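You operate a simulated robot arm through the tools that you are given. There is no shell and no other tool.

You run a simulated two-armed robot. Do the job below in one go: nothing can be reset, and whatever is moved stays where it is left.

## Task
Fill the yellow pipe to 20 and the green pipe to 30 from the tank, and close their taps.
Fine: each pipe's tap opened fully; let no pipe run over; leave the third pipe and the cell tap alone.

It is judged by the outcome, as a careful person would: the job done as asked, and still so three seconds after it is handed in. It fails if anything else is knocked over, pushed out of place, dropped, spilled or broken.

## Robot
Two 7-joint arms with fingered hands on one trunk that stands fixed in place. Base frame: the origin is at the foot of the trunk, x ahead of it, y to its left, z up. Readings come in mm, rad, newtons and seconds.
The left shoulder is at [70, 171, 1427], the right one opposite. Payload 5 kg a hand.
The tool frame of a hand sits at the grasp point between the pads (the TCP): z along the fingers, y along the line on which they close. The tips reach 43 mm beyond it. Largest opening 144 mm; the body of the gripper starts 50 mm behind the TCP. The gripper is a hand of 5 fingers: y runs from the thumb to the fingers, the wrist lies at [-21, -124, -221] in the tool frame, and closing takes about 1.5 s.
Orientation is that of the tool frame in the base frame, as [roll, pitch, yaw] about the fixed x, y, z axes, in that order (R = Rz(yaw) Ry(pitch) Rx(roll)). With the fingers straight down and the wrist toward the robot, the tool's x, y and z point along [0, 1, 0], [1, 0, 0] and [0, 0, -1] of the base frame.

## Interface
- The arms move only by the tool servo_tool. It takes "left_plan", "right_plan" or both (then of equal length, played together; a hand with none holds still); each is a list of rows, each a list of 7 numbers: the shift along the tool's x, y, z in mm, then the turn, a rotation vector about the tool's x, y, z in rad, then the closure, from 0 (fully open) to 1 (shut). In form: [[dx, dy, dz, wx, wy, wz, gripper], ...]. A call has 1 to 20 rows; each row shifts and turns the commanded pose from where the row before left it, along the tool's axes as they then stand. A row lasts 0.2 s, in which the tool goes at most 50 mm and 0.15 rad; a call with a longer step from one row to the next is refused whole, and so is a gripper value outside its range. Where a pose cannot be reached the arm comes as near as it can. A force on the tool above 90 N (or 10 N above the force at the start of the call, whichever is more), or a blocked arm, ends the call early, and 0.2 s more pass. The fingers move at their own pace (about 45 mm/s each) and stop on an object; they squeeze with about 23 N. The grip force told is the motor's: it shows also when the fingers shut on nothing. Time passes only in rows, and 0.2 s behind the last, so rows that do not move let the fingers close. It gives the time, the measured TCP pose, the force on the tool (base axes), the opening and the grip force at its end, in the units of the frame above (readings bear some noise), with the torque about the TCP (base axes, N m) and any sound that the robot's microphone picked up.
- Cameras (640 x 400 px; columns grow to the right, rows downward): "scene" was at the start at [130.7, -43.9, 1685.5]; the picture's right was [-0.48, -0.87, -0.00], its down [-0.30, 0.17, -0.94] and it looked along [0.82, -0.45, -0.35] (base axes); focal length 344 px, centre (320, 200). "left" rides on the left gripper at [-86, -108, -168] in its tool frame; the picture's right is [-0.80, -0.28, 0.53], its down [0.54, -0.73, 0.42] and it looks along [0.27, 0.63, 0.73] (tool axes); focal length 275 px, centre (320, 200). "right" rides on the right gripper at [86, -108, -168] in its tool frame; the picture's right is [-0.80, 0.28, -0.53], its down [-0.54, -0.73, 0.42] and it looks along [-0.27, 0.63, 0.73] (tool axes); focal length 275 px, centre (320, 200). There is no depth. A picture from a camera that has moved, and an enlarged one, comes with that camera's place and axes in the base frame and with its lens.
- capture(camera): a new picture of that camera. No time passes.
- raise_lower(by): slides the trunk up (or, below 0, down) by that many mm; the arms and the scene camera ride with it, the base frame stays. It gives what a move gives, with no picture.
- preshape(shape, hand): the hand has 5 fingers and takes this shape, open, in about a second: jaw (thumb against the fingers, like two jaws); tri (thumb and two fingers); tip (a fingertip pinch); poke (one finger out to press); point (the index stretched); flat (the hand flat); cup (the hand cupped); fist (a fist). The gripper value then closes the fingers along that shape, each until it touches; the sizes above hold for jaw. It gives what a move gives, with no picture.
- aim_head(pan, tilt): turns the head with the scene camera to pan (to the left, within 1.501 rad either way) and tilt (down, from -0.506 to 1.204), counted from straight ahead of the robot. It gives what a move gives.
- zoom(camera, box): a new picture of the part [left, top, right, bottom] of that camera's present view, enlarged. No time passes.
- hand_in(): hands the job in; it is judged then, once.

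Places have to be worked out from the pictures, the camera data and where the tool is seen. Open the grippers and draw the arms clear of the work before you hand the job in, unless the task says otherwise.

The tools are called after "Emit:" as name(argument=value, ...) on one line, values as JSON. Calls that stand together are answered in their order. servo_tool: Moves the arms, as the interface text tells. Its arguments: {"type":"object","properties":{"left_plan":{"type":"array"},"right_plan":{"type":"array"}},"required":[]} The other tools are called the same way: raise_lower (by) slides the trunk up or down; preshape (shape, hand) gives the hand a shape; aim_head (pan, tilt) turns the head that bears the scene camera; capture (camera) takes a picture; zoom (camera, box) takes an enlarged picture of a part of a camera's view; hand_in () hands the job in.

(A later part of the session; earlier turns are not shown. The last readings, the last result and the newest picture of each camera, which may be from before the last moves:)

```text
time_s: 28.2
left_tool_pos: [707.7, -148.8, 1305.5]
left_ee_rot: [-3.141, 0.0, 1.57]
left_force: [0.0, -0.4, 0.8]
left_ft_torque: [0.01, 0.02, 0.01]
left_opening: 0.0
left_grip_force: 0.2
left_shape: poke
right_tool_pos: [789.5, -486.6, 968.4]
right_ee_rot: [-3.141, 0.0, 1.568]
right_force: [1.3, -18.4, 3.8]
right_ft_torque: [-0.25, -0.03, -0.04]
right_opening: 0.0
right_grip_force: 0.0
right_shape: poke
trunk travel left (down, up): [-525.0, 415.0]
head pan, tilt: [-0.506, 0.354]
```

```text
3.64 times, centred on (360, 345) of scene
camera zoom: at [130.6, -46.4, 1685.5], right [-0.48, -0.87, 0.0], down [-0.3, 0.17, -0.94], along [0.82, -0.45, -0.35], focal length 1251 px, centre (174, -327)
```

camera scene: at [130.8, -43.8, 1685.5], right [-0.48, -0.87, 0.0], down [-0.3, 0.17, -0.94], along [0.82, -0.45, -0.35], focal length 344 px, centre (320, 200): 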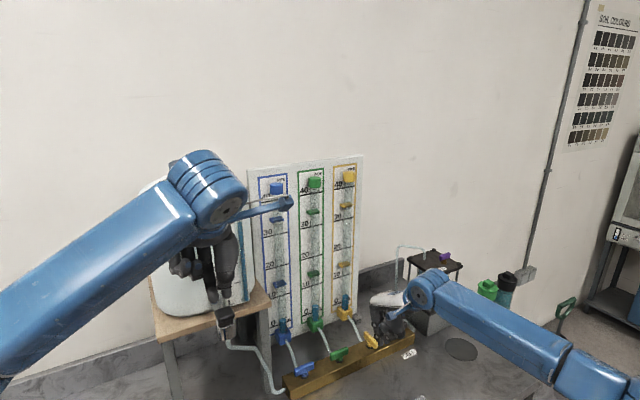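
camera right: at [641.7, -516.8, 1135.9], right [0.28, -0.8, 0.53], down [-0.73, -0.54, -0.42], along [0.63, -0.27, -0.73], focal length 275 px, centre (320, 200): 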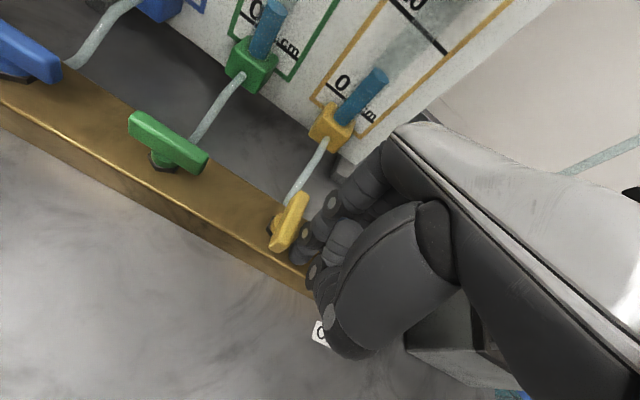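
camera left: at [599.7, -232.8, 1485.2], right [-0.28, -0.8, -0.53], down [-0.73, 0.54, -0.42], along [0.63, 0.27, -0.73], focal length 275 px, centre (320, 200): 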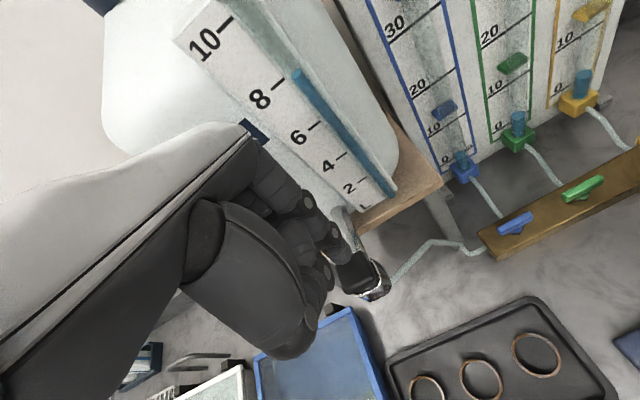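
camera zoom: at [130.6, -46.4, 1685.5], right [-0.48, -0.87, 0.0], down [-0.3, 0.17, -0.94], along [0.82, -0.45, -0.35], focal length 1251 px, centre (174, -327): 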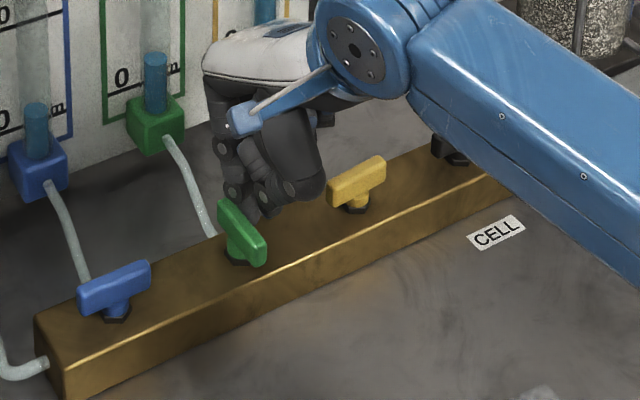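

Green is fully open on its stop (18 N) and yellow is parallel again. I park the right finger ready to close green, then press the tank pad for a first long fill.

Emit:
servo_tool(right_plan=[[-5, 0, 0, 0, 0, 0, 0], [-5, 0, 0, 0, 0, 0, 0], [0, -12, 0, 0, 0, 0, 0], [0, -12, 0, 0, 0, 0, 0], [0, -13, 0, 0, 0, 0, 0], [0, 0, 0, 0, 0, 0, 0]])

Emit:
zoom(camera="scene", box=[290, 230, 390, 340])

Emit:
servo_tool(left_plan=[[0, 0, 20, 0, 0, 0, 0], [0, 0, 0, 0, 0, 0, 0], [0, 0, 0, 0, 0, 0, 0], [0, 0, 0, 0, 0, 0, 0], [0, 0, 0, 0, 0, 0, 0], [0, 0, 0, 0, 0, 0, 0], [0, 0, 0, 0, 0, 0, 0], [0, 0, 0, 0, 0, 0, 0], [0, 0, 0, 0, 0, 0, 0], [0, 0, 0, 0, 0, 0, 0], [0, 0, 0, 0, 0, 0, 0], [0, 0, 0, 0, 0, 0, 0], [0, 0, -20, 0, 0, 0, 0]])

Emit:
capture(camera="scene")

Emit:
zoom(camera="scene", box=[290, 220, 350, 310])

```text
time_s: 29.6
left_tool_pos: [708.4, -147.2, 1305.3]
left_ee_rot: [-3.14, 0.0, 1.572]
left_force: [-0.7, 0.0, 0.1]
left_ft_torque: [-0.01, 0.03, 0.04]
left_opening: 0.1
left_grip_force: 0.0
left_shape: poke
right_tool_pos: [751.1, -492.9, 967.8]
right_ee_rot: [3.141, 0.001, 1.57]
right_force: [0.3, 0.0, 0.6]
right_ft_torque: [0.0, 0.01, -0.01]
right_opening: 0.0
right_grip_force: 0.1
right_shape: poke
trunk travel left (down, up): [-525.0, 415.0]
head pan, tilt: [-0.506, 0.354]
```

```text
3.64 times, centred on (340, 285) of scene
camera zoom: at [131.3, -44.2, 1685.5], right [-0.48, -0.87, 0.0], down [-0.3, 0.17, -0.94], along [0.82, -0.45, -0.35], focal length 1251 px, centre (247, -109)
```

zoom: 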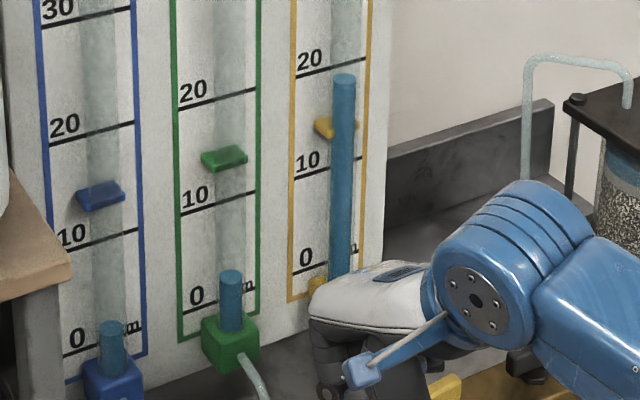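

```text
time_s: 32.4
left_tool_pos: [707.9, -144.6, 1305.4]
left_ee_rot: [-3.14, -0.002, 1.573]
left_force: [-0.2, -0.2, -0.2]
left_ft_torque: [-0.04, -0.02, -0.02]
left_opening: 0.0
left_grip_force: 0.1
left_shape: poke
right_tool_pos: [752.2, -492.4, 967.4]
right_ee_rot: [-3.141, 0.0, 1.571]
right_force: [-0.9, 0.2, -0.5]
right_ft_torque: [0.02, -0.01, 0.01]
right_opening: 0.0
right_grip_force: 0.0
right_shape: poke
trunk travel left (down, up): [-525.0, 415.0]
head pan, tilt: [-0.506, 0.354]
heard: click
```

```text
taken
camera scene: at [130.5, -43.7, 1685.4], right [-0.48, -0.87, 0.0], down [-0.3, 0.17, -0.94], along [0.82, -0.45, -0.35], focal length 344 px, centre (320, 200)
```

scene: 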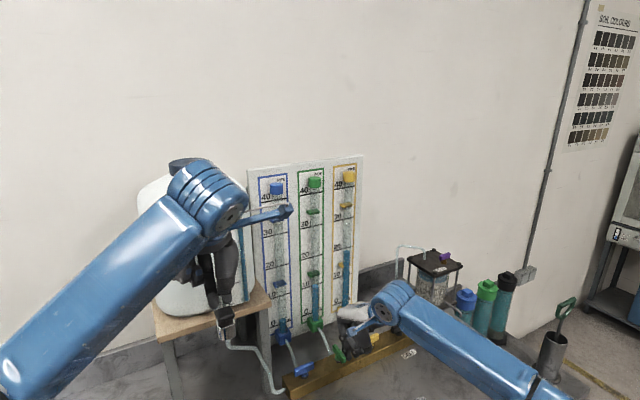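

```text
4.44 times, centred on (320, 265) of scene
camera zoom: at [130.5, -43.7, 1685.4], right [-0.48, -0.87, 0.0], down [-0.3, 0.17, -0.94], along [0.82, -0.45, -0.35], focal length 1529 px, centre (320, -89)
```

zoom: 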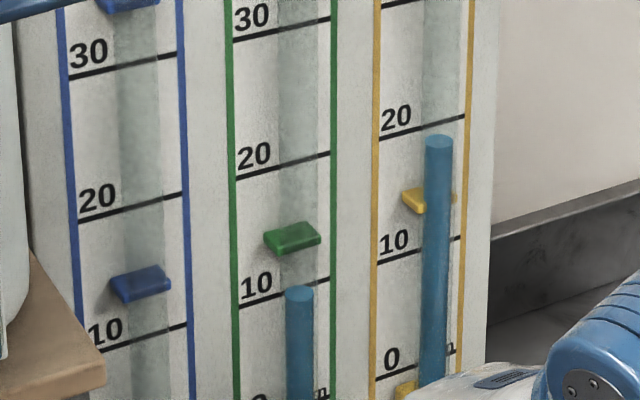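

Green is at about 11.2 (0.66 cm per held row). I press again with 16 hold rows, expecting about 21.

Emit:
servo_tool(left_plan=[[0, 0, 20, 0, 0, 0, 0], [0, 0, 0, 0, 0, 0, 0], [0, 0, 0, 0, 0, 0, 0], [0, 0, 0, 0, 0, 0, 0], [0, 0, 0, 0, 0, 0, 0], [0, 0, 0, 0, 0, 0, 0], [0, 0, 0, 0, 0, 0, 0], [0, 0, 0, 0, 0, 0, 0], [0, 0, 0, 0, 0, 0, 0], [0, 0, 0, 0, 0, 0, 0], [0, 0, 0, 0, 0, 0, 0], [0, 0, 0, 0, 0, 0, 0], [0, 0, 0, 0, 0, 0, 0], [0, 0, 0, 0, 0, 0, 0], [0, 0, 0, 0, 0, 0, 0], [0, 0, 0, 0, 0, 0, 0], [0, 0, 0, 0, 0, 0, 0], [0, 0, -20, 0, 0, 0, 0]])

Emit:
zoom(camera="scene", box=[290, 190, 350, 280])

```text
time_s: 36.2
left_tool_pos: [707.1, -146.2, 1304.5]
left_ee_rot: [-3.14, -0.001, 1.573]
left_force: [0.0, -0.7, -0.2]
left_ft_torque: [-0.04, -0.05, 0.0]
left_opening: 0.0
left_grip_force: 0.0
left_shape: poke
right_tool_pos: [752.1, -493.2, 968.0]
right_ee_rot: [-3.142, -0.001, 1.572]
right_force: [-0.4, 0.4, 0.5]
right_ft_torque: [-0.02, 0.0, 0.01]
right_opening: 0.0
right_grip_force: 0.0
right_shape: poke
trunk travel left (down, up): [-525.0, 415.0]
head pan, tilt: [-0.506, 0.354]
heard: click
```

```text
4.44 times, centred on (320, 235) of scene
camera zoom: at [130.6, -44.0, 1685.4], right [-0.48, -0.87, 0.0], down [-0.3, 0.17, -0.94], along [0.82, -0.45, -0.35], focal length 1529 px, centre (320, 44)
```

zoom: 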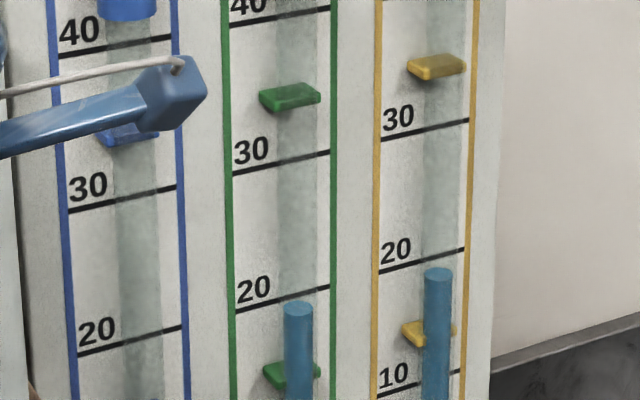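

Green is at about 20.1. I press with 14 hold rows, expecting about 27.

Emit:
servo_tool(left_plan=[[0, 0, 20, 0, 0, 0, 0], [0, 0, 0, 0, 0, 0, 0], [0, 0, 0, 0, 0, 0, 0], [0, 0, 0, 0, 0, 0, 0], [0, 0, 0, 0, 0, 0, 0], [0, 0, 0, 0, 0, 0, 0], [0, 0, 0, 0, 0, 0, 0], [0, 0, 0, 0, 0, 0, 0], [0, 0, 0, 0, 0, 0, 0], [0, 0, 0, 0, 0, 0, 0], [0, 0, 0, 0, 0, 0, 0], [0, 0, 0, 0, 0, 0, 0], [0, 0, 0, 0, 0, 0, 0], [0, 0, 0, 0, 0, 0, 0], [0, 0, 0, 0, 0, 0, 0], [0, 0, -20, 0, 0, 0, 0]])

Emit:
zoom(camera="scene", box=[290, 190, 350, 280])

```text
time_s: 39.6
left_tool_pos: [709.6, -147.4, 1304.3]
left_ee_rot: [-3.138, 0.0, 1.571]
left_force: [-0.8, 0.0, -0.8]
left_ft_torque: [0.03, -0.03, 0.03]
left_opening: 0.0
left_grip_force: 0.1
left_shape: poke
right_tool_pos: [751.6, -492.9, 967.5]
right_ee_rot: [3.141, -0.003, 1.57]
right_force: [0.1, 0.4, -0.7]
right_ft_torque: [0.02, -0.03, 0.04]
right_opening: 0.2
right_grip_force: 0.0
right_shape: poke
trunk travel left (down, up): [-525.0, 415.0]
head pan, tilt: [-0.506, 0.354]
heard: click
```

```text
4.44 times, centred on (320, 235) of scene
camera zoom: at [130.7, -44.0, 1685.4], right [-0.48, -0.87, 0.0], down [-0.3, 0.17, -0.94], along [0.82, -0.45, -0.35], focal length 1529 px, centre (320, 44)
```

zoom: 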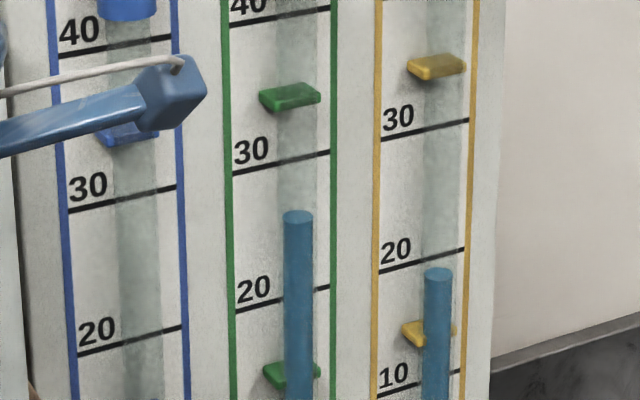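

Green is at about 26.8; 3.2 to go at ~0.44 per row. I press with 5 hold rows.

Emit:
servo_tool(left_plan=[[0, 0, 20, 0, 0, 0, 0], [0, 0, 0, 0, 0, 0, 0], [0, 0, 0, 0, 0, 0, 0], [0, 0, 0, 0, 0, 0, 0], [0, 0, 0, 0, 0, 0, 0], [0, 0, 0, 0, 0, 0, 0], [0, 0, -20, 0, 0, 0, 0]])

Emit:
zoom(camera="scene", box=[295, 200, 335, 250])

```text
time_s: 41.2
left_tool_pos: [709.2, -147.3, 1305.4]
left_ee_rot: [-3.14, 0.0, 1.572]
left_force: [-0.4, -0.5, 0.3]
left_ft_torque: [-0.02, 0.0, -0.03]
left_opening: 0.0
left_grip_force: 0.1
left_shape: poke
right_tool_pos: [752.2, -493.0, 968.0]
right_ee_rot: [-3.141, -0.001, 1.572]
right_force: [-0.8, -0.5, -0.1]
right_ft_torque: [0.0, 0.02, -0.01]
right_opening: 0.1
right_grip_force: 0.0
right_shape: poke
trunk travel left (down, up): [-525.0, 415.0]
head pan, tilt: [-0.506, 0.354]
heard: click
```

```text
8.00 times, centred on (315, 225) of scene
camera zoom: at [130.5, -44.0, 1685.4], right [-0.48, -0.87, 0.0], down [-0.3, 0.17, -0.94], along [0.82, -0.45, -0.35], focal length 2752 px, centre (360, 0)
```

zoom: 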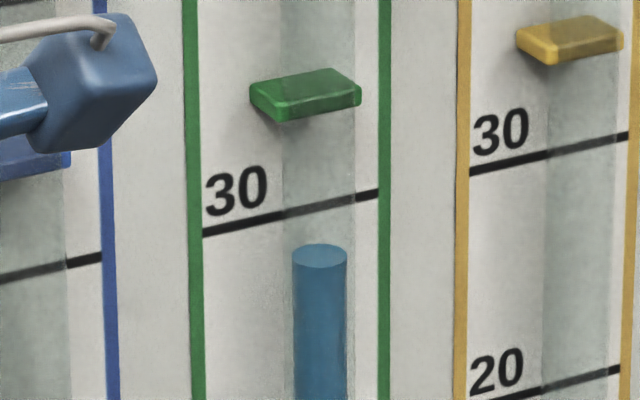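

Green reads 29.1 by both the ray and the scale method. Two hold rows should add about 0.85.

Emit:
servo_tool(left_plan=[[0, 0, 20, 0, 0, 0, 0], [0, 0, 0, 0, 0, 0, 0], [0, 0, 0, 0, 0, 0, 0], [0, 0, -20, 0, 0, 0, 0]])

Emit:
zoom(camera="scene", box=[295, 200, 335, 250])

Emit:
zoom(camera="scene", box=[325, 225, 365, 290])

```text
time_s: 42.2
left_tool_pos: [708.7, -147.5, 1304.4]
left_ee_rot: [-3.14, 0.001, 1.573]
left_force: [0.5, -0.1, 0.6]
left_ft_torque: [-0.01, 0.01, -0.01]
left_opening: 0.0
left_grip_force: 0.1
left_shape: poke
right_tool_pos: [751.2, -492.7, 967.6]
right_ee_rot: [-3.141, 0.0, 1.571]
right_force: [0.4, -0.2, 0.1]
right_ft_torque: [0.02, -0.04, 0.02]
right_opening: 0.0
right_grip_force: 0.0
right_shape: poke
trunk travel left (down, up): [-525.0, 415.0]
head pan, tilt: [-0.506, 0.354]
heard: click
```

```text
8.00 times, centred on (315, 225) of scene
camera zoom: at [130.7, -44.0, 1685.4], right [-0.48, -0.87, 0.0], down [-0.3, 0.17, -0.94], along [0.82, -0.45, -0.35], focal length 2752 px, centre (360, 0)
```

zoom: 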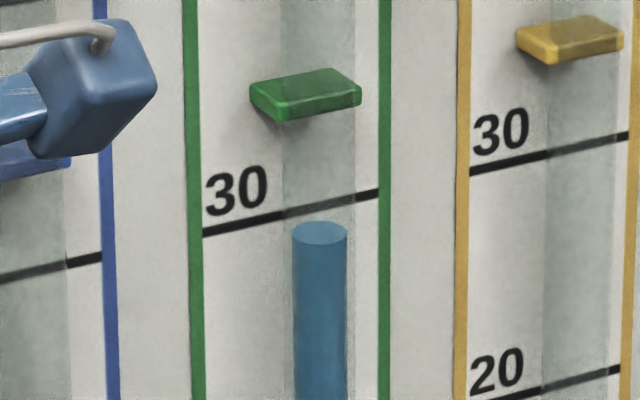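

```text
6.15 times, centred on (345, 258) of scene
camera zoom: at [130.7, -44.0, 1685.4], right [-0.48, -0.87, 0.0], down [-0.3, 0.17, -0.94], along [0.82, -0.45, -0.35], focal length 2117 px, centre (166, -154)
```

zoom: 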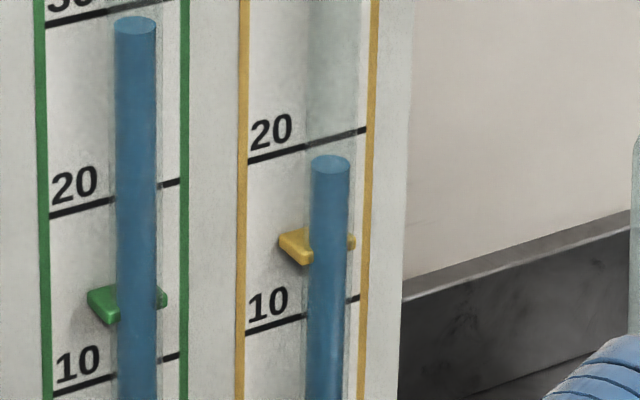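

Green reads 30.0 and yellow is unchanged at 19.85. I lift the left hand away from the pad and close green with the same sweep, pushing a little less at the end.

Emit:
servo_tool(right_plan=[[0, 0, 0, 0, 0, 0, 0], [0, 0, 0, 0, 0, 0, 0], [8, 0, 0, 0, 0, 0, 0], [8, 0, 0, 0, 0, 0, 0], [8, 0, 0, 0, 0, 0, 0], [8, 0, 0, 0, 0, 0, 0], [7, 0, 0, 0, 0, 0, 0], [0, 1.5, 0, 0, 0, 0, 0], [0, 1, 0, 0, 0, 0, 0], [0, 0, 0, 0, 0, 0, 0]], left_plan=[[0, 0, -20, 0, 0, 0, 0], [0, -20, -20, 0, 0, 0, 0], [0, -40, 0, 0, 0, 0, 0], [0, -40, 0, 0, 0, 0, 0], [0, 0, 0, 0, 0, 0, 0], [0, 0, 0, 0, 0, 0, 0], [0, 0, 0, 0, 0, 0, 0], [0, 0, 0, 0, 0, 0, 0], [0, 0, 0, 0, 0, 0, 0], [0, 0, 0, 0, 0, 0, 0]])

Emit:
zoom(camera="scene", box=[290, 290, 430, 400])

Emit:
zoom(camera="left", box=[480, 60, 640, 230])

```text
time_s: 44.4
left_tool_pos: [602.8, -146.9, 1348.2]
left_ee_rot: [3.14, 0.002, 1.571]
left_force: [0.4, 0.0, -0.3]
left_ft_torque: [0.0, -0.02, -0.02]
left_opening: 0.1
left_grip_force: 0.1
left_shape: poke
right_tool_pos: [749.3, -450.3, 971.9]
right_ee_rot: [3.14, 0.002, 1.573]
right_force: [-42.1, 11.1, 13.6]
right_ft_torque: [0.2, 0.61, 0.28]
right_opening: 0.0
right_grip_force: 0.0
right_shape: poke
trunk travel left (down, up): [-525.0, 415.0]
head pan, tilt: [-0.506, 0.354]
```

```text
3.64 times, centred on (360, 345) of scene
camera zoom: at [123.7, -40.9, 1686.2], right [-0.48, -0.88, 0.0], down [-0.3, 0.17, -0.94], along [0.82, -0.45, -0.34], focal length 1251 px, centre (174, -327)
```

zoom: 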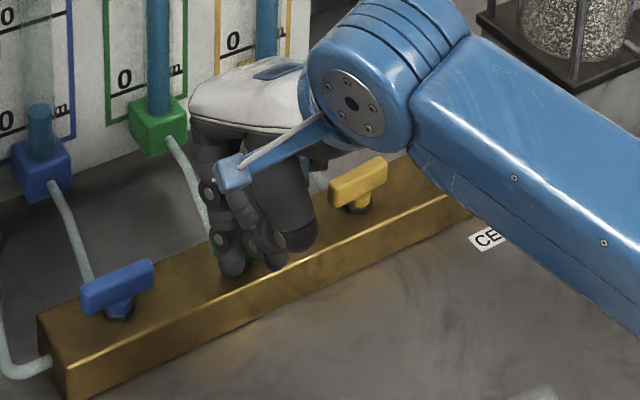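

```text
2.35 times, centred on (560, 145) of left
camera zoom: at [494.8, -232.8, 1514.9], right [-0.28, -0.8, -0.53], down [-0.72, 0.54, -0.43], along [0.63, 0.27, -0.73], focal length 648 px, centre (-245, 329)
```

zoom: 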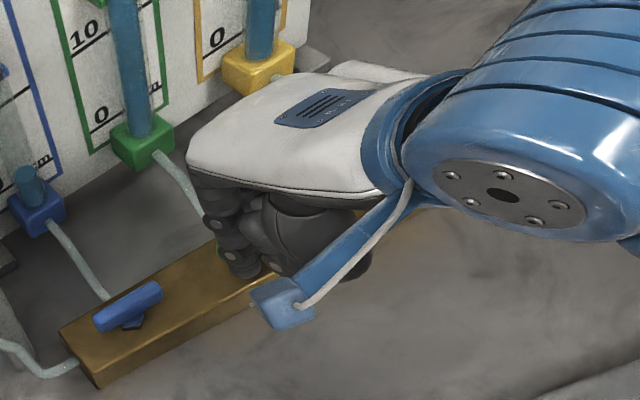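

The green handle is pressed against its closed stop. I back off straight toward the robot, then raise the right hand up and away so all handles can be inspected.

Emit:
servo_tool(right_plan=[[0, -8, 0, 0, 0, 0, 0], [0, -15, 0, 0, 0, 0, 0], [0, -25, 0, 0, 0, 0, 0], [0, -25, -25, 0, 0, 0, 0], [0, -20, -40, 0, 0, 0, 0], [0, -20, -40, 0, 0, 0, 0], [-20, -20, -40, 0, 0, 0, 0], [-20, -20, -40, 0, 0, 0, 0], [-25, -10, -40, 0, 0, 0, 0], [-25, -10, -40, 0, 0, 0, 0], [-25, -10, -40, 0, 0, 0, 0], [0, 0, 0, 0, 0, 0, 0]])

Emit:
capture(camera="scene")

Emit:
zoom(camera="scene", box=[270, 290, 430, 400])

Emit:
zoom(camera="left", box=[480, 60, 640, 230])

Emit:
zoom(camera="scene", box=[240, 150, 380, 330])

```text
time_s: 47.0
left_tool_pos: [608.8, -149.1, 1345.3]
left_ee_rot: [-3.142, 0.001, 1.57]
left_force: [-0.5, 0.2, -0.3]
left_ft_torque: [0.01, 0.0, 0.04]
left_opening: 0.2
left_grip_force: 0.1
left_shape: poke
right_tool_pos: [570.1, -570.1, 1276.1]
right_ee_rot: [-3.139, 0.0, 1.572]
right_force: [-0.2, 0.2, -0.6]
right_ft_torque: [0.02, -0.03, 0.01]
right_opening: 0.3
right_grip_force: 0.0
right_shape: poke
trunk travel left (down, up): [-525.0, 415.0]
head pan, tilt: [-0.506, 0.354]
```

```text
taken
camera scene: at [131.2, -43.7, 1685.5], right [-0.48, -0.87, 0.0], down [-0.3, 0.17, -0.94], along [0.82, -0.45, -0.35], focal length 344 px, centre (320, 200)
```

scene: 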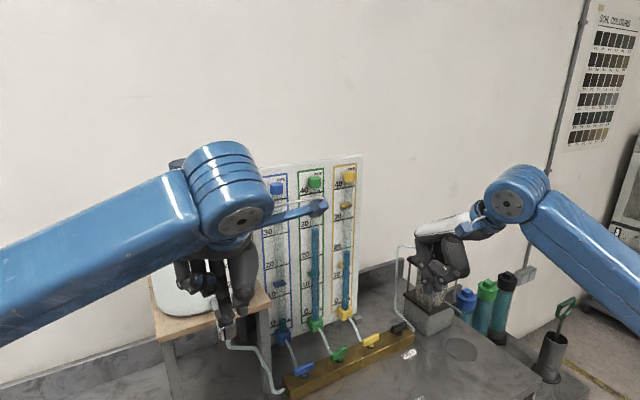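

```text
3.64 times, centred on (350, 345) of scene
camera zoom: at [131.2, -43.7, 1685.5], right [-0.48, -0.87, 0.0], down [-0.3, 0.17, -0.94], along [0.82, -0.45, -0.35], focal length 1251 px, centre (211, -327)
```

zoom: 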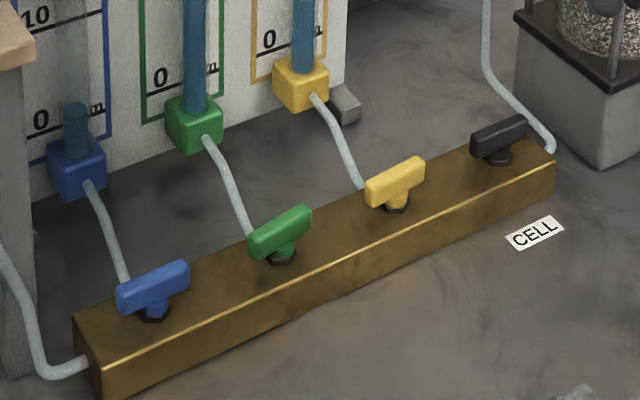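

```text
2.35 times, centred on (560, 145) of left
camera zoom: at [501.4, -235.5, 1512.2], right [-0.28, -0.8, -0.53], down [-0.73, 0.54, -0.42], along [0.63, 0.27, -0.73], focal length 648 px, centre (-245, 329)
```

zoom: 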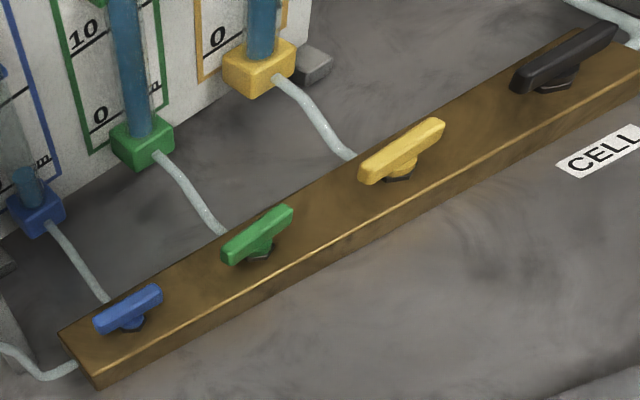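

```text
2.22 times, centred on (310, 240) of scene
camera zoom: at [131.2, -43.7, 1685.5], right [-0.48, -0.87, 0.0], down [-0.3, 0.17, -0.94], along [0.82, -0.45, -0.35], focal length 764 px, centre (342, 111)
```

zoom: 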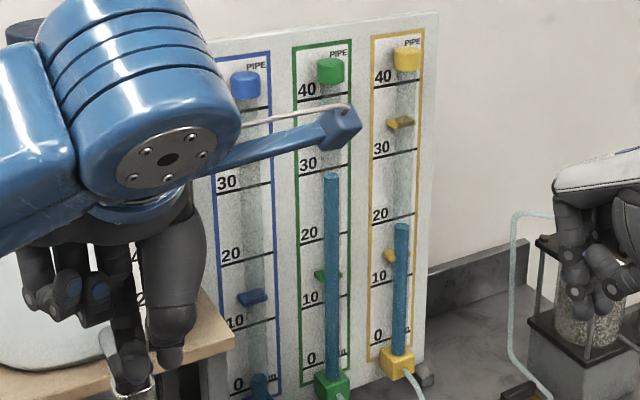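

The levels look right, but the green and yellow handles may not be quite parallel to the manifold. I compare with the very same crops taken at the start.

Emit:
zoom(camera="scene", box=[240, 290, 440, 400])

Emit:
zoom(camera="scene", box=[320, 310, 420, 380])

Emit:
capture(camera="right")

```text
3.20 times, centred on (340, 345) of scene
camera zoom: at [131.2, -43.7, 1685.5], right [-0.48, -0.87, 0.0], down [-0.3, 0.17, -0.94], along [0.82, -0.45, -0.35], focal length 1101 px, centre (256, -264)
```

zoom: 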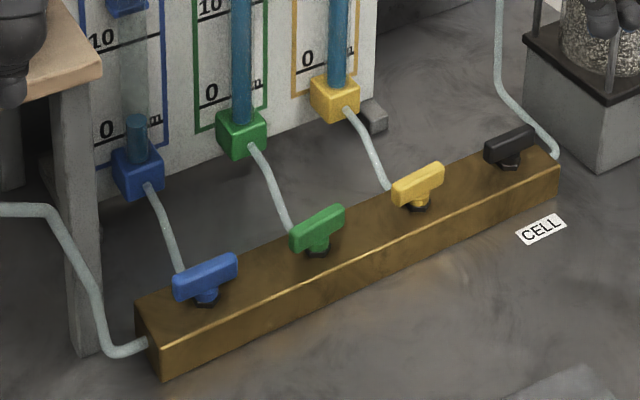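

```text
5.71 times, centred on (370, 345) of scene
camera zoom: at [131.2, -43.7, 1685.5], right [-0.48, -0.87, 0.0], down [-0.3, 0.17, -0.94], along [0.82, -0.45, -0.35], focal length 1966 px, centre (34, -629)
```

zoom: 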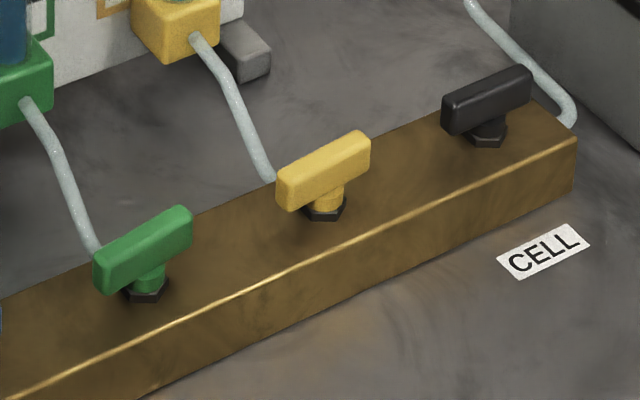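

```text
taken
camera right: at [461.0, -482.4, 1442.0], right [0.28, -0.8, 0.53], down [-0.73, -0.54, -0.42], along [0.63, -0.27, -0.73], focal length 275 px, centre (320, 200)
```

right: 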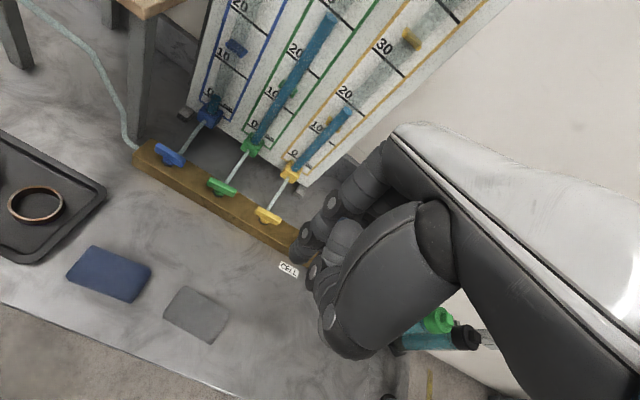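

Both handles are a few degrees short of closed: the neighbouring digit touched the other side of the pivot. I'll re-press each with the hand yawed 0.3 rad so only the index finger leads; first yellow — I yaw and come back down in front of it.

Emit:
servo_tool(right_plan=[[0, 0, 0, 0, 0, 0.15, 0], [0, 0, 0, 0, 0, 0.15, 0], [5.1, 13.5, 38.5, 0, 0, 0, 0], [5.1, 13.5, 38.5, 0, 0, 0, 0], [5.1, 13.5, 38.5, 0, 0, 0, 0], [5.1, 13.5, 38.5, 0, 0, 0, 0], [5.1, 13.5, 38.5, 0, 0, 0, 0], [5.1, 13.5, 38.5, 0, 0, 0, 0], [5.1, 13.5, 38.5, 0, 0, 0, 0], [5.1, 13.5, 38.5, 0, 0, 0, 0], [0, 0, 0, 0, 0, 0, 0]])

Emit:
zoom(camera="scene", box=[290, 290, 430, 400])

Emit:
zoom(camera="left", box=[480, 60, 640, 230])

Emit:
zoom(camera="scene", box=[295, 200, 335, 250])

Emit:
zoom(camera="scene", box=[325, 225, 365, 290])

```text
time_s: 49.4
left_tool_pos: [608.7, -149.0, 1345.0]
left_ee_rot: [3.141, -0.001, 1.572]
left_force: [-0.5, 0.8, -0.1]
left_ft_torque: [-0.02, -0.04, 0.03]
left_opening: 0.0
left_grip_force: 0.1
left_shape: poke
right_tool_pos: [686.5, -563.7, 966.9]
right_ee_rot: [-3.141, 0.0, 1.272]
right_force: [-0.1, 0.1, 0.1]
right_ft_torque: [-0.01, -0.03, -0.02]
right_opening: 0.0
right_grip_force: 0.0
right_shape: poke
trunk travel left (down, up): [-525.0, 415.0]
head pan, tilt: [-0.506, 0.354]
```

```text
3.64 times, centred on (360, 345) of scene
camera zoom: at [130.2, -43.6, 1685.6], right [-0.48, -0.87, 0.0], down [-0.3, 0.17, -0.94], along [0.82, -0.45, -0.35], focal length 1251 px, centre (174, -327)
```

zoom: 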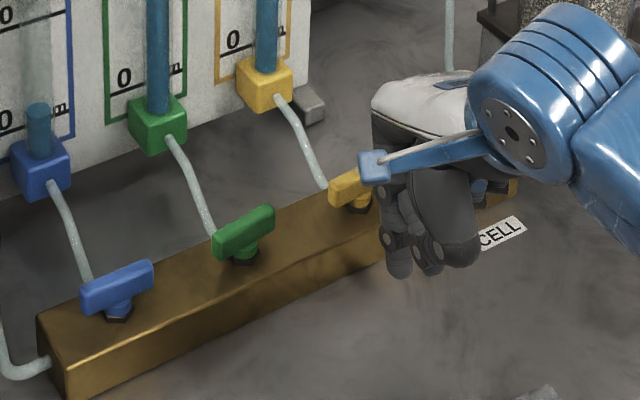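

```text
2.35 times, centred on (560, 145) of left
camera zoom: at [500.5, -235.4, 1512.6], right [-0.28, -0.8, -0.53], down [-0.73, 0.54, -0.42], along [0.63, 0.27, -0.73], focal length 648 px, centre (-245, 329)
```

zoom: 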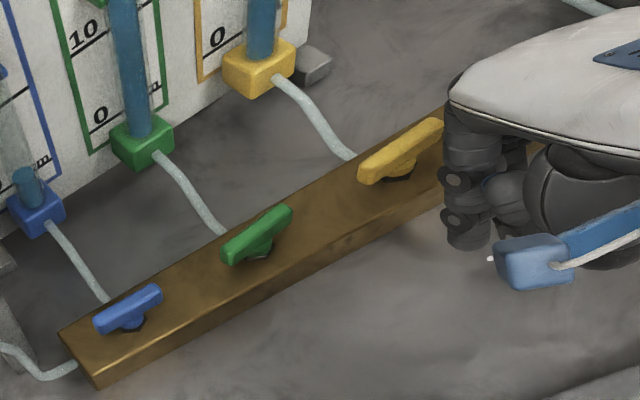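

```text
8.00 times, centred on (315, 225) of scene
camera zoom: at [130.2, -43.6, 1685.6], right [-0.48, -0.87, 0.0], down [-0.3, 0.17, -0.94], along [0.82, -0.45, -0.35], focal length 2752 px, centre (360, 0)
```

zoom: 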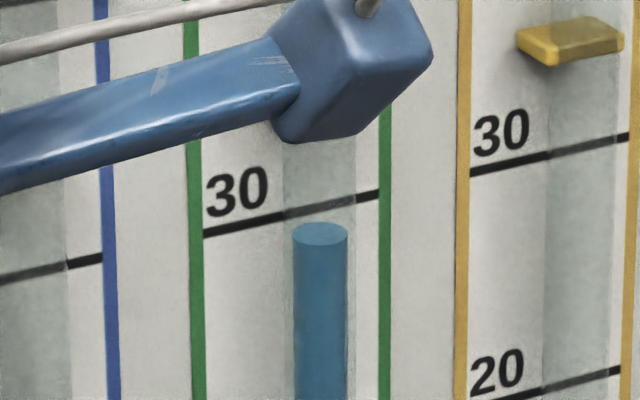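

```text
6.15 times, centred on (345, 258) of scene
camera zoom: at [130.2, -43.6, 1685.6], right [-0.48, -0.87, 0.0], down [-0.3, 0.17, -0.94], along [0.82, -0.45, -0.35], focal length 2117 px, centre (166, -154)
```

zoom: 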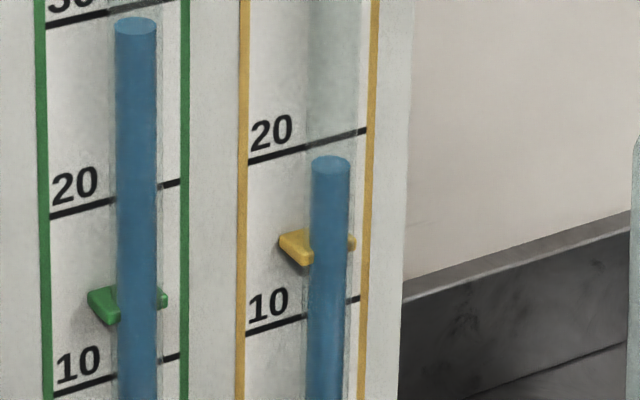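

Levels are holding steady. The index tip is lined up with yellow's left half, so I push forward with small steps at the end.

Emit:
servo_tool(right_plan=[[7.4, 23.9, 0, 0, 0, 0, 0], [6.5, 18.5, 0, 0, 0, 0, 0], [2.1, 6.7, 0, 0, 0, 0, 0], [1.2, 3.8, 0, 0, 0, 0, 0], [0.6, 1.9, 0, 0, 0, 0, 0]])

Emit:
zoom(camera="left", box=[540, 60, 640, 150])

Emit:
zoom(camera="scene", box=[320, 310, 420, 380])

```text
time_s: 50.6
left_tool_pos: [606.8, -149.4, 1346.1]
left_ee_rot: [3.14, 0.0, 1.574]
left_force: [-0.9, -0.6, -0.7]
left_ft_torque: [0.0, 0.03, 0.0]
left_opening: 0.1
left_grip_force: 0.1
left_shape: poke
right_tool_pos: [743.5, -562.3, 967.2]
right_ee_rot: [-3.142, 0.001, 1.271]
right_force: [-12.9, -5.2, 5.1]
right_ft_torque: [-0.13, 0.08, -0.25]
right_opening: 0.0
right_grip_force: 0.1
right_shape: poke
trunk travel left (down, up): [-525.0, 415.0]
head pan, tilt: [-0.506, 0.354]
```

```text
4.44 times, centred on (590, 105) of left
camera zoom: at [498.8, -235.7, 1513.2], right [-0.28, -0.8, -0.53], down [-0.73, 0.54, -0.42], along [0.63, 0.27, -0.73], focal length 1224 px, centre (-880, 622)
```

zoom: 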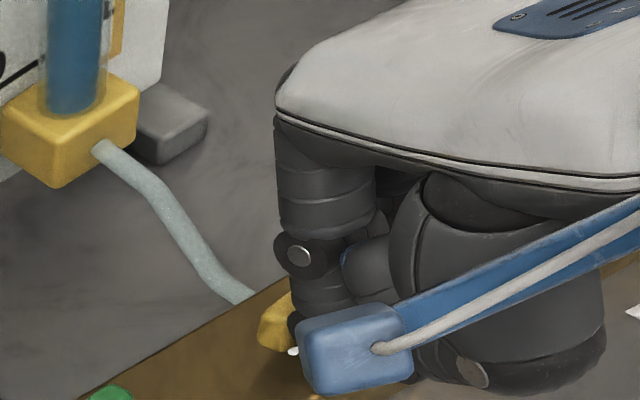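

```text
5.71 times, centred on (370, 345) of scene
camera zoom: at [127.9, -44.2, 1685.8], right [-0.49, -0.87, 0.0], down [-0.3, 0.17, -0.94], along [0.82, -0.46, -0.35], focal length 1966 px, centre (34, -629)
```

zoom: 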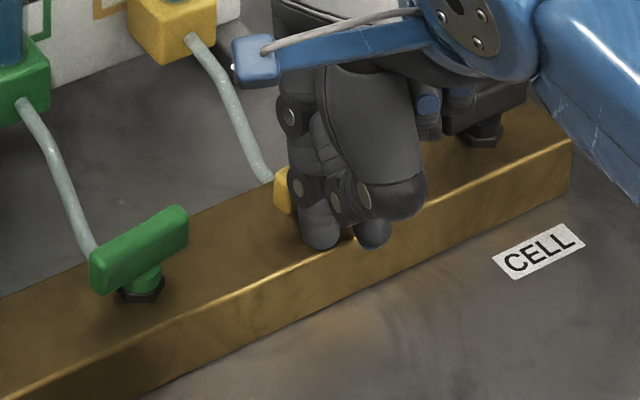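

Contact at 13 N. I push a few mm more to seat it on the stop, keeping the load moderate.

Emit:
servo_tool(right_plan=[[0.6, 1.9, 0, 0, 0, 0, 0], [0.5, 1.5, 0, 0, 0, 0, 0], [0, 0, 0, 0, 0, 0, 0]])

Emit:
servo_tool(right_plan=[[-3, -9.6, 0, 0, 0, 0, 0], [-7.4, -23.9, 0, 0, 0, 0, 0], [-7.4, -23.9, -20, 0, 0, 0, 0], [-7.4, -23.9, -40, 0, 0, 0, 0], [0, 0, -45, 0, 0, 0, 0], [0, 0, 0, 0, 0, 0, 0]])

Emit:
zoom(camera="scene", box=[320, 310, 420, 380])

Emit:
zoom(camera="left", box=[480, 60, 640, 230])

```text
time_s: 51.4
left_tool_pos: [606.5, -148.8, 1346.0]
left_ee_rot: [3.139, 0.0, 1.569]
left_force: [0.6, 0.3, 0.6]
left_ft_torque: [0.0, 0.02, -0.01]
left_opening: 0.0
left_grip_force: 0.0
left_shape: poke
right_tool_pos: [746.5, -561.7, 966.6]
right_ee_rot: [3.14, 0.0, 1.272]
right_force: [-17.4, -2.1, 6.8]
right_ft_torque: [-0.11, 0.14, -0.2]
right_opening: 0.1
right_grip_force: 0.1
right_shape: poke
trunk travel left (down, up): [-525.0, 415.0]
head pan, tilt: [-0.506, 0.354]
```

```text
time_s: 52.8
left_tool_pos: [608.5, -150.1, 1345.0]
left_ee_rot: [-3.141, -0.001, 1.57]
left_force: [0.5, 0.1, 0.1]
left_ft_torque: [0.04, -0.03, -0.01]
left_opening: 0.0
left_grip_force: 0.0
left_shape: poke
right_tool_pos: [661.8, -560.4, 1070.0]
right_ee_rot: [3.141, 0.001, 1.271]
right_force: [0.0, 0.1, -0.4]
right_ft_torque: [0.01, -0.01, -0.02]
right_opening: 0.1
right_grip_force: 0.0
right_shape: poke
trunk travel left (down, up): [-525.0, 415.0]
head pan, tilt: [-0.506, 0.354]
```

```text
5.71 times, centred on (370, 345) of scene
camera zoom: at [130.9, -44.3, 1685.5], right [-0.48, -0.87, 0.0], down [-0.3, 0.17, -0.94], along [0.82, -0.45, -0.35], focal length 1966 px, centre (34, -629)
```

zoom: 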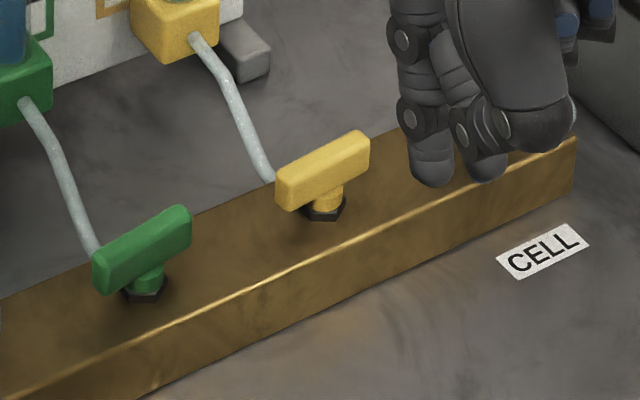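

```text
2.35 times, centred on (560, 145) of left
camera zoom: at [501.1, -236.1, 1512.2], right [-0.28, -0.8, -0.53], down [-0.73, 0.54, -0.42], along [0.63, 0.27, -0.73], focal length 648 px, centre (-245, 329)
```

zoom: 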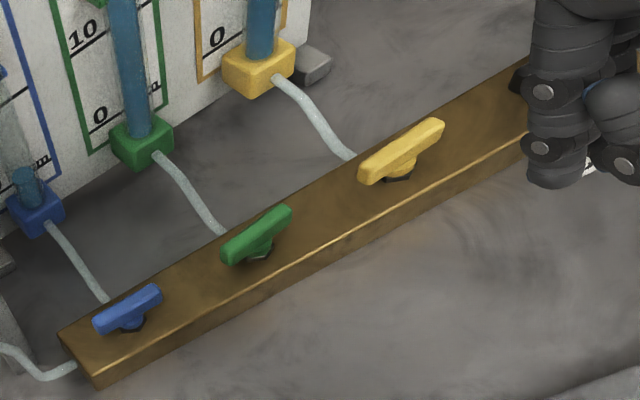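

I zoom in strongly on each handle to judge the remaining angle against the untouched blue one.

Emit:
zoom(camera="scene", box=[360, 325, 390, 350])

Emit:
zoom(camera="scene", box=[325, 340, 360, 365])

Emit:
zoom(camera="scene", box=[288, 355, 323, 390])

Emit:
zoom(camera="left", box=[560, 80, 600, 110])

Emit:
zoom(camera="left", box=[525, 105, 565, 135])

Emit:
zoom(camera="left", box=[490, 125, 530, 155])

```text
16.00 times, centred on (375, 338) of scene
camera zoom: at [130.9, -44.3, 1685.5], right [-0.48, -0.87, 0.0], down [-0.3, 0.17, -0.94], along [0.82, -0.45, -0.35], focal length 5504 px, centre (-560, -2000)
```

zoom: 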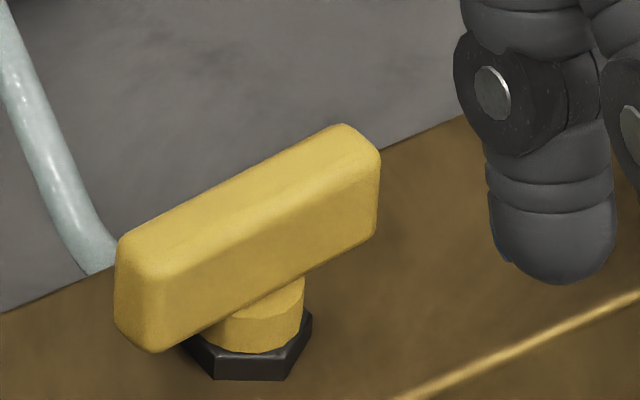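

```text
16.00 times, centred on (342, 352) of scene
camera zoom: at [130.9, -44.3, 1685.5], right [-0.48, -0.87, 0.0], down [-0.3, 0.17, -0.94], along [0.82, -0.45, -0.35], focal length 5504 px, centre (-40, -2240)
```

zoom: 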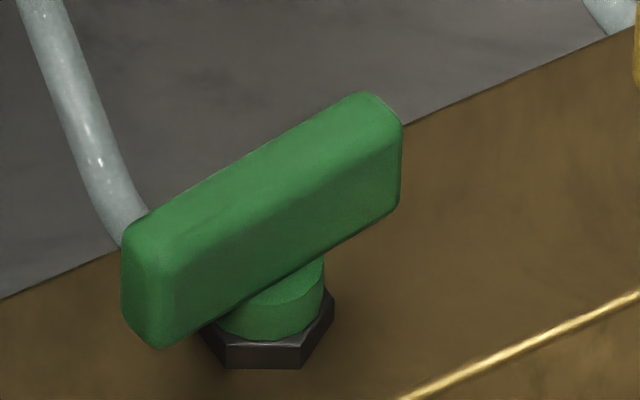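

```text
11.43 times, centred on (306, 372) of scene
camera zoom: at [130.9, -44.3, 1685.5], right [-0.48, -0.87, 0.0], down [-0.3, 0.17, -0.94], along [0.82, -0.45, -0.35], focal length 3931 px, centre (486, -1771)
```

zoom: 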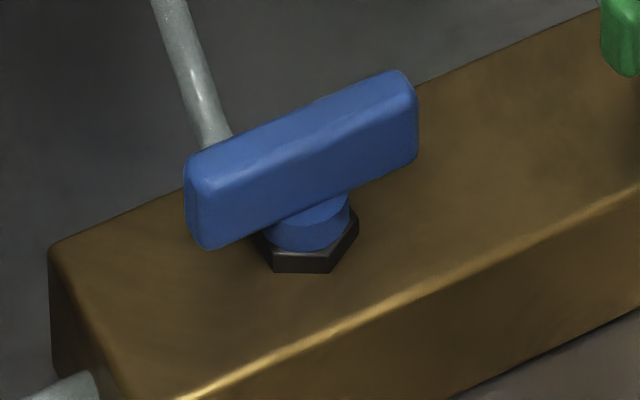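

```text
13.33 times, centred on (580, 95) of left
camera zoom: at [501.1, -236.1, 1512.2], right [-0.28, -0.8, -0.53], down [-0.73, 0.54, -0.42], along [0.63, 0.27, -0.73], focal length 3670 px, centre (-3147, 1600)
```

zoom: 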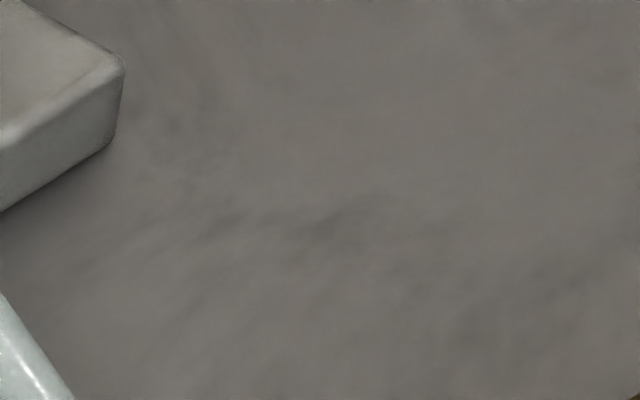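

```text
13.33 times, centred on (545, 120) of left
camera zoom: at [501.1, -236.1, 1512.2], right [-0.28, -0.8, -0.53], down [-0.73, 0.54, -0.42], along [0.63, 0.27, -0.73], focal length 3670 px, centre (-2680, 1267)
```

zoom: 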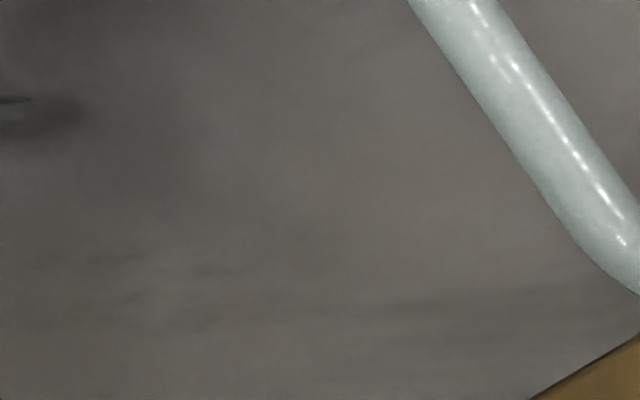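

```text
13.33 times, centred on (510, 140) of left
camera zoom: at [501.1, -236.1, 1512.2], right [-0.28, -0.8, -0.53], down [-0.73, 0.54, -0.42], along [0.63, 0.27, -0.73], focal length 3670 px, centre (-2213, 1000)
```

zoom: 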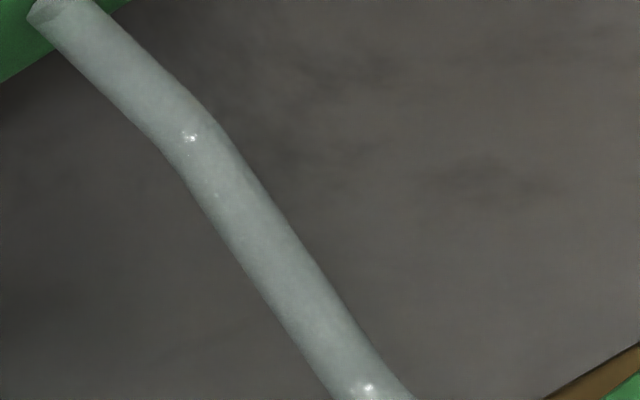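

Yellow is still about 3° and green about 7° off. I move over to green with the index leading, descend in front of it, and will observe while pushing.

Emit:
servo_tool(right_plan=[[37.8, -1.9, 0, 0, 0, 0, 0], [37.8, -1.9, 0, 0, 0, 0, 0], [37.8, -2, 0, 0, 0, 0, 0], [0, 0, 35, 0, 0, 0, 0], [0, 0, 35, 0, 0, 0, 0], [0, 0, 33, 0, 0, 0, 0], [0, 0, 0, 0, 0, 0, 0]])

Emit:
zoom(camera="scene", box=[300, 310, 400, 380])

Emit:
capture(camera="right")

Emit:
zoom(camera="left", box=[480, 60, 640, 230])

```text
time_s: 54.4
left_tool_pos: [608.4, -148.5, 1346.0]
left_ee_rot: [3.141, 0.0, 1.57]
left_force: [0.3, -0.5, 1.3]
left_ft_torque: [0.01, -0.03, 0.03]
left_opening: 0.0
left_grip_force: 0.1
left_shape: poke
right_tool_pos: [690.6, -450.8, 969.9]
right_ee_rot: [-3.141, -0.001, 1.27]
right_force: [-0.1, -0.1, -0.4]
right_ft_torque: [0.0, 0.01, 0.01]
right_opening: 0.1
right_grip_force: 0.0
right_shape: poke
trunk travel left (down, up): [-525.0, 415.0]
head pan, tilt: [-0.506, 0.354]
```

```text
5.71 times, centred on (350, 345) of scene
camera zoom: at [130.7, -44.0, 1685.5], right [-0.48, -0.87, 0.0], down [-0.3, 0.17, -0.94], along [0.82, -0.45, -0.35], focal length 1966 px, centre (149, -629)
```

zoom: 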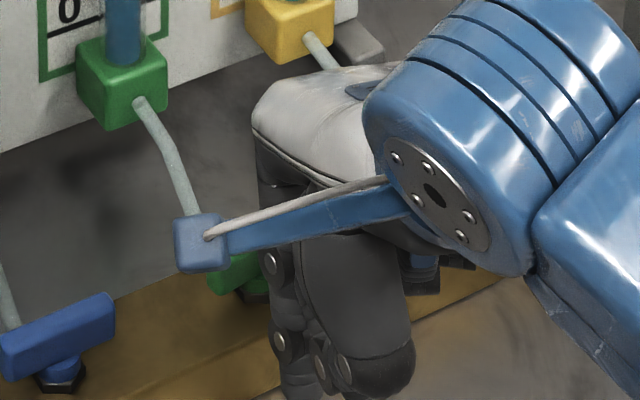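

```text
taken
camera right: at [612.8, -335.0, 1135.9], right [0.04, -0.84, 0.53], down [-0.85, -0.3, -0.42], along [0.52, -0.44, -0.73], focal length 275 px, centre (320, 200)
```

right: 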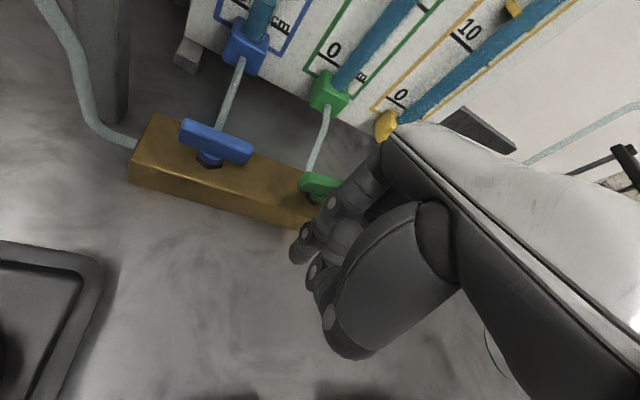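

```text
2.35 times, centred on (560, 145) of left
camera zoom: at [500.9, -235.8, 1512.3], right [-0.28, -0.8, -0.53], down [-0.73, 0.54, -0.42], along [0.63, 0.27, -0.73], focal length 648 px, centre (-245, 329)
```

zoom: 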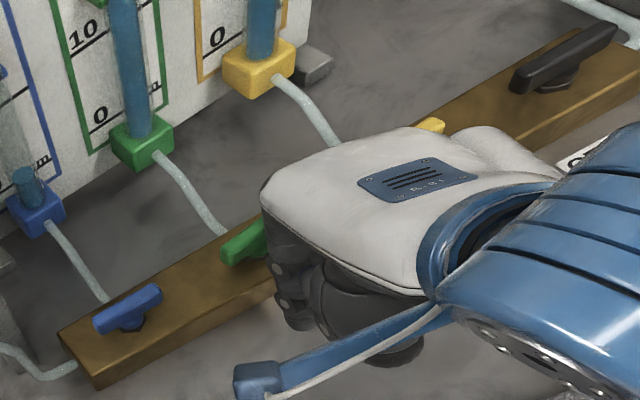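

The index is lined up with green's left half (lever ~18 mm). I push forward in small steps and look while still pressing.

Emit:
servo_tool(right_plan=[[7.4, 23.9, 0, 0, 0, 0, 0], [5, 16.2, 0, 0, 0, 0, 0], [2.1, 6.7, 0, 0, 0, 0, 0], [1.2, 3.8, 0, 0, 0, 0, 0], [0.9, 2.9, 0, 0, 0, 0, 0], [0, 0, 0, 0, 0, 0, 0]])

Emit:
zoom(camera="right", box=[240, 130, 370, 280])

Emit:
zoom(camera="left", box=[500, 100, 640, 230])

Emit:
zoom(camera="scene", box=[310, 320, 390, 380])

```text
time_s: 55.8
left_tool_pos: [606.0, -149.7, 1345.0]
left_ee_rot: [3.14, 0.0, 1.571]
left_force: [0.2, -0.3, -0.1]
left_ft_torque: [0.0, -0.03, -0.01]
left_opening: 0.1
left_grip_force: 0.1
left_shape: poke
right_tool_pos: [745.4, -452.1, 969.8]
right_ee_rot: [3.14, -0.001, 1.27]
right_force: [-13.2, -2.7, 5.5]
right_ft_torque: [-0.11, 0.1, -0.14]
right_opening: 0.1
right_grip_force: 0.1
right_shape: poke
trunk travel left (down, up): [-525.0, 415.0]
head pan, tilt: [-0.506, 0.354]
```

```text
2.67 times, centred on (305, 205) of right
camera zoom: at [666.4, -336.4, 1136.4], right [0.03, -0.84, 0.53], down [-0.85, -0.3, -0.42], along [0.52, -0.44, -0.73], focal length 734 px, centre (360, 187)
```

zoom: 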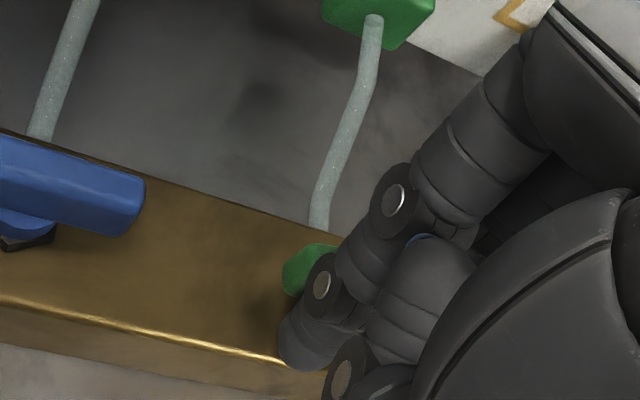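

```text
3.08 times, centred on (570, 165) of left
camera zoom: at [498.6, -236.0, 1513.1], right [-0.28, -0.8, -0.53], down [-0.73, 0.54, -0.42], along [0.63, 0.27, -0.73], focal length 847 px, centre (-449, 308)
```

zoom: 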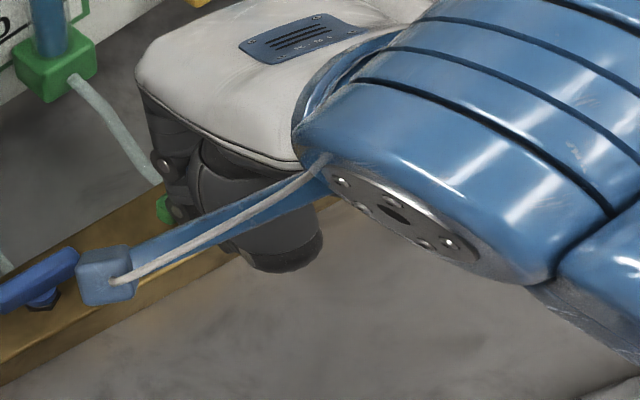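

```text
6.67 times, centred on (350, 350) of scene
camera zoom: at [128.2, -44.0, 1685.8], right [-0.48, -0.87, 0.0], down [-0.3, 0.17, -0.94], along [0.82, -0.45, -0.35], focal length 2293 px, centre (120, -800)
```

zoom: 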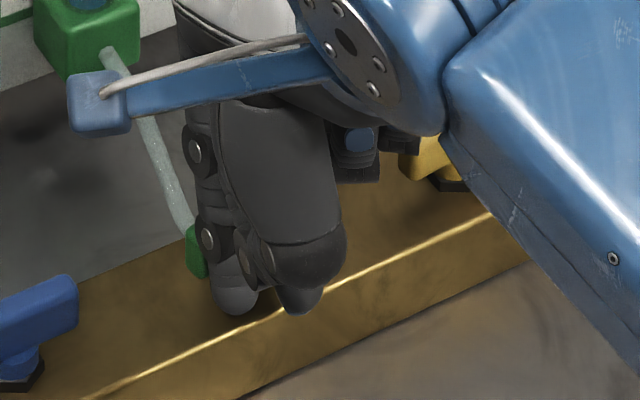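

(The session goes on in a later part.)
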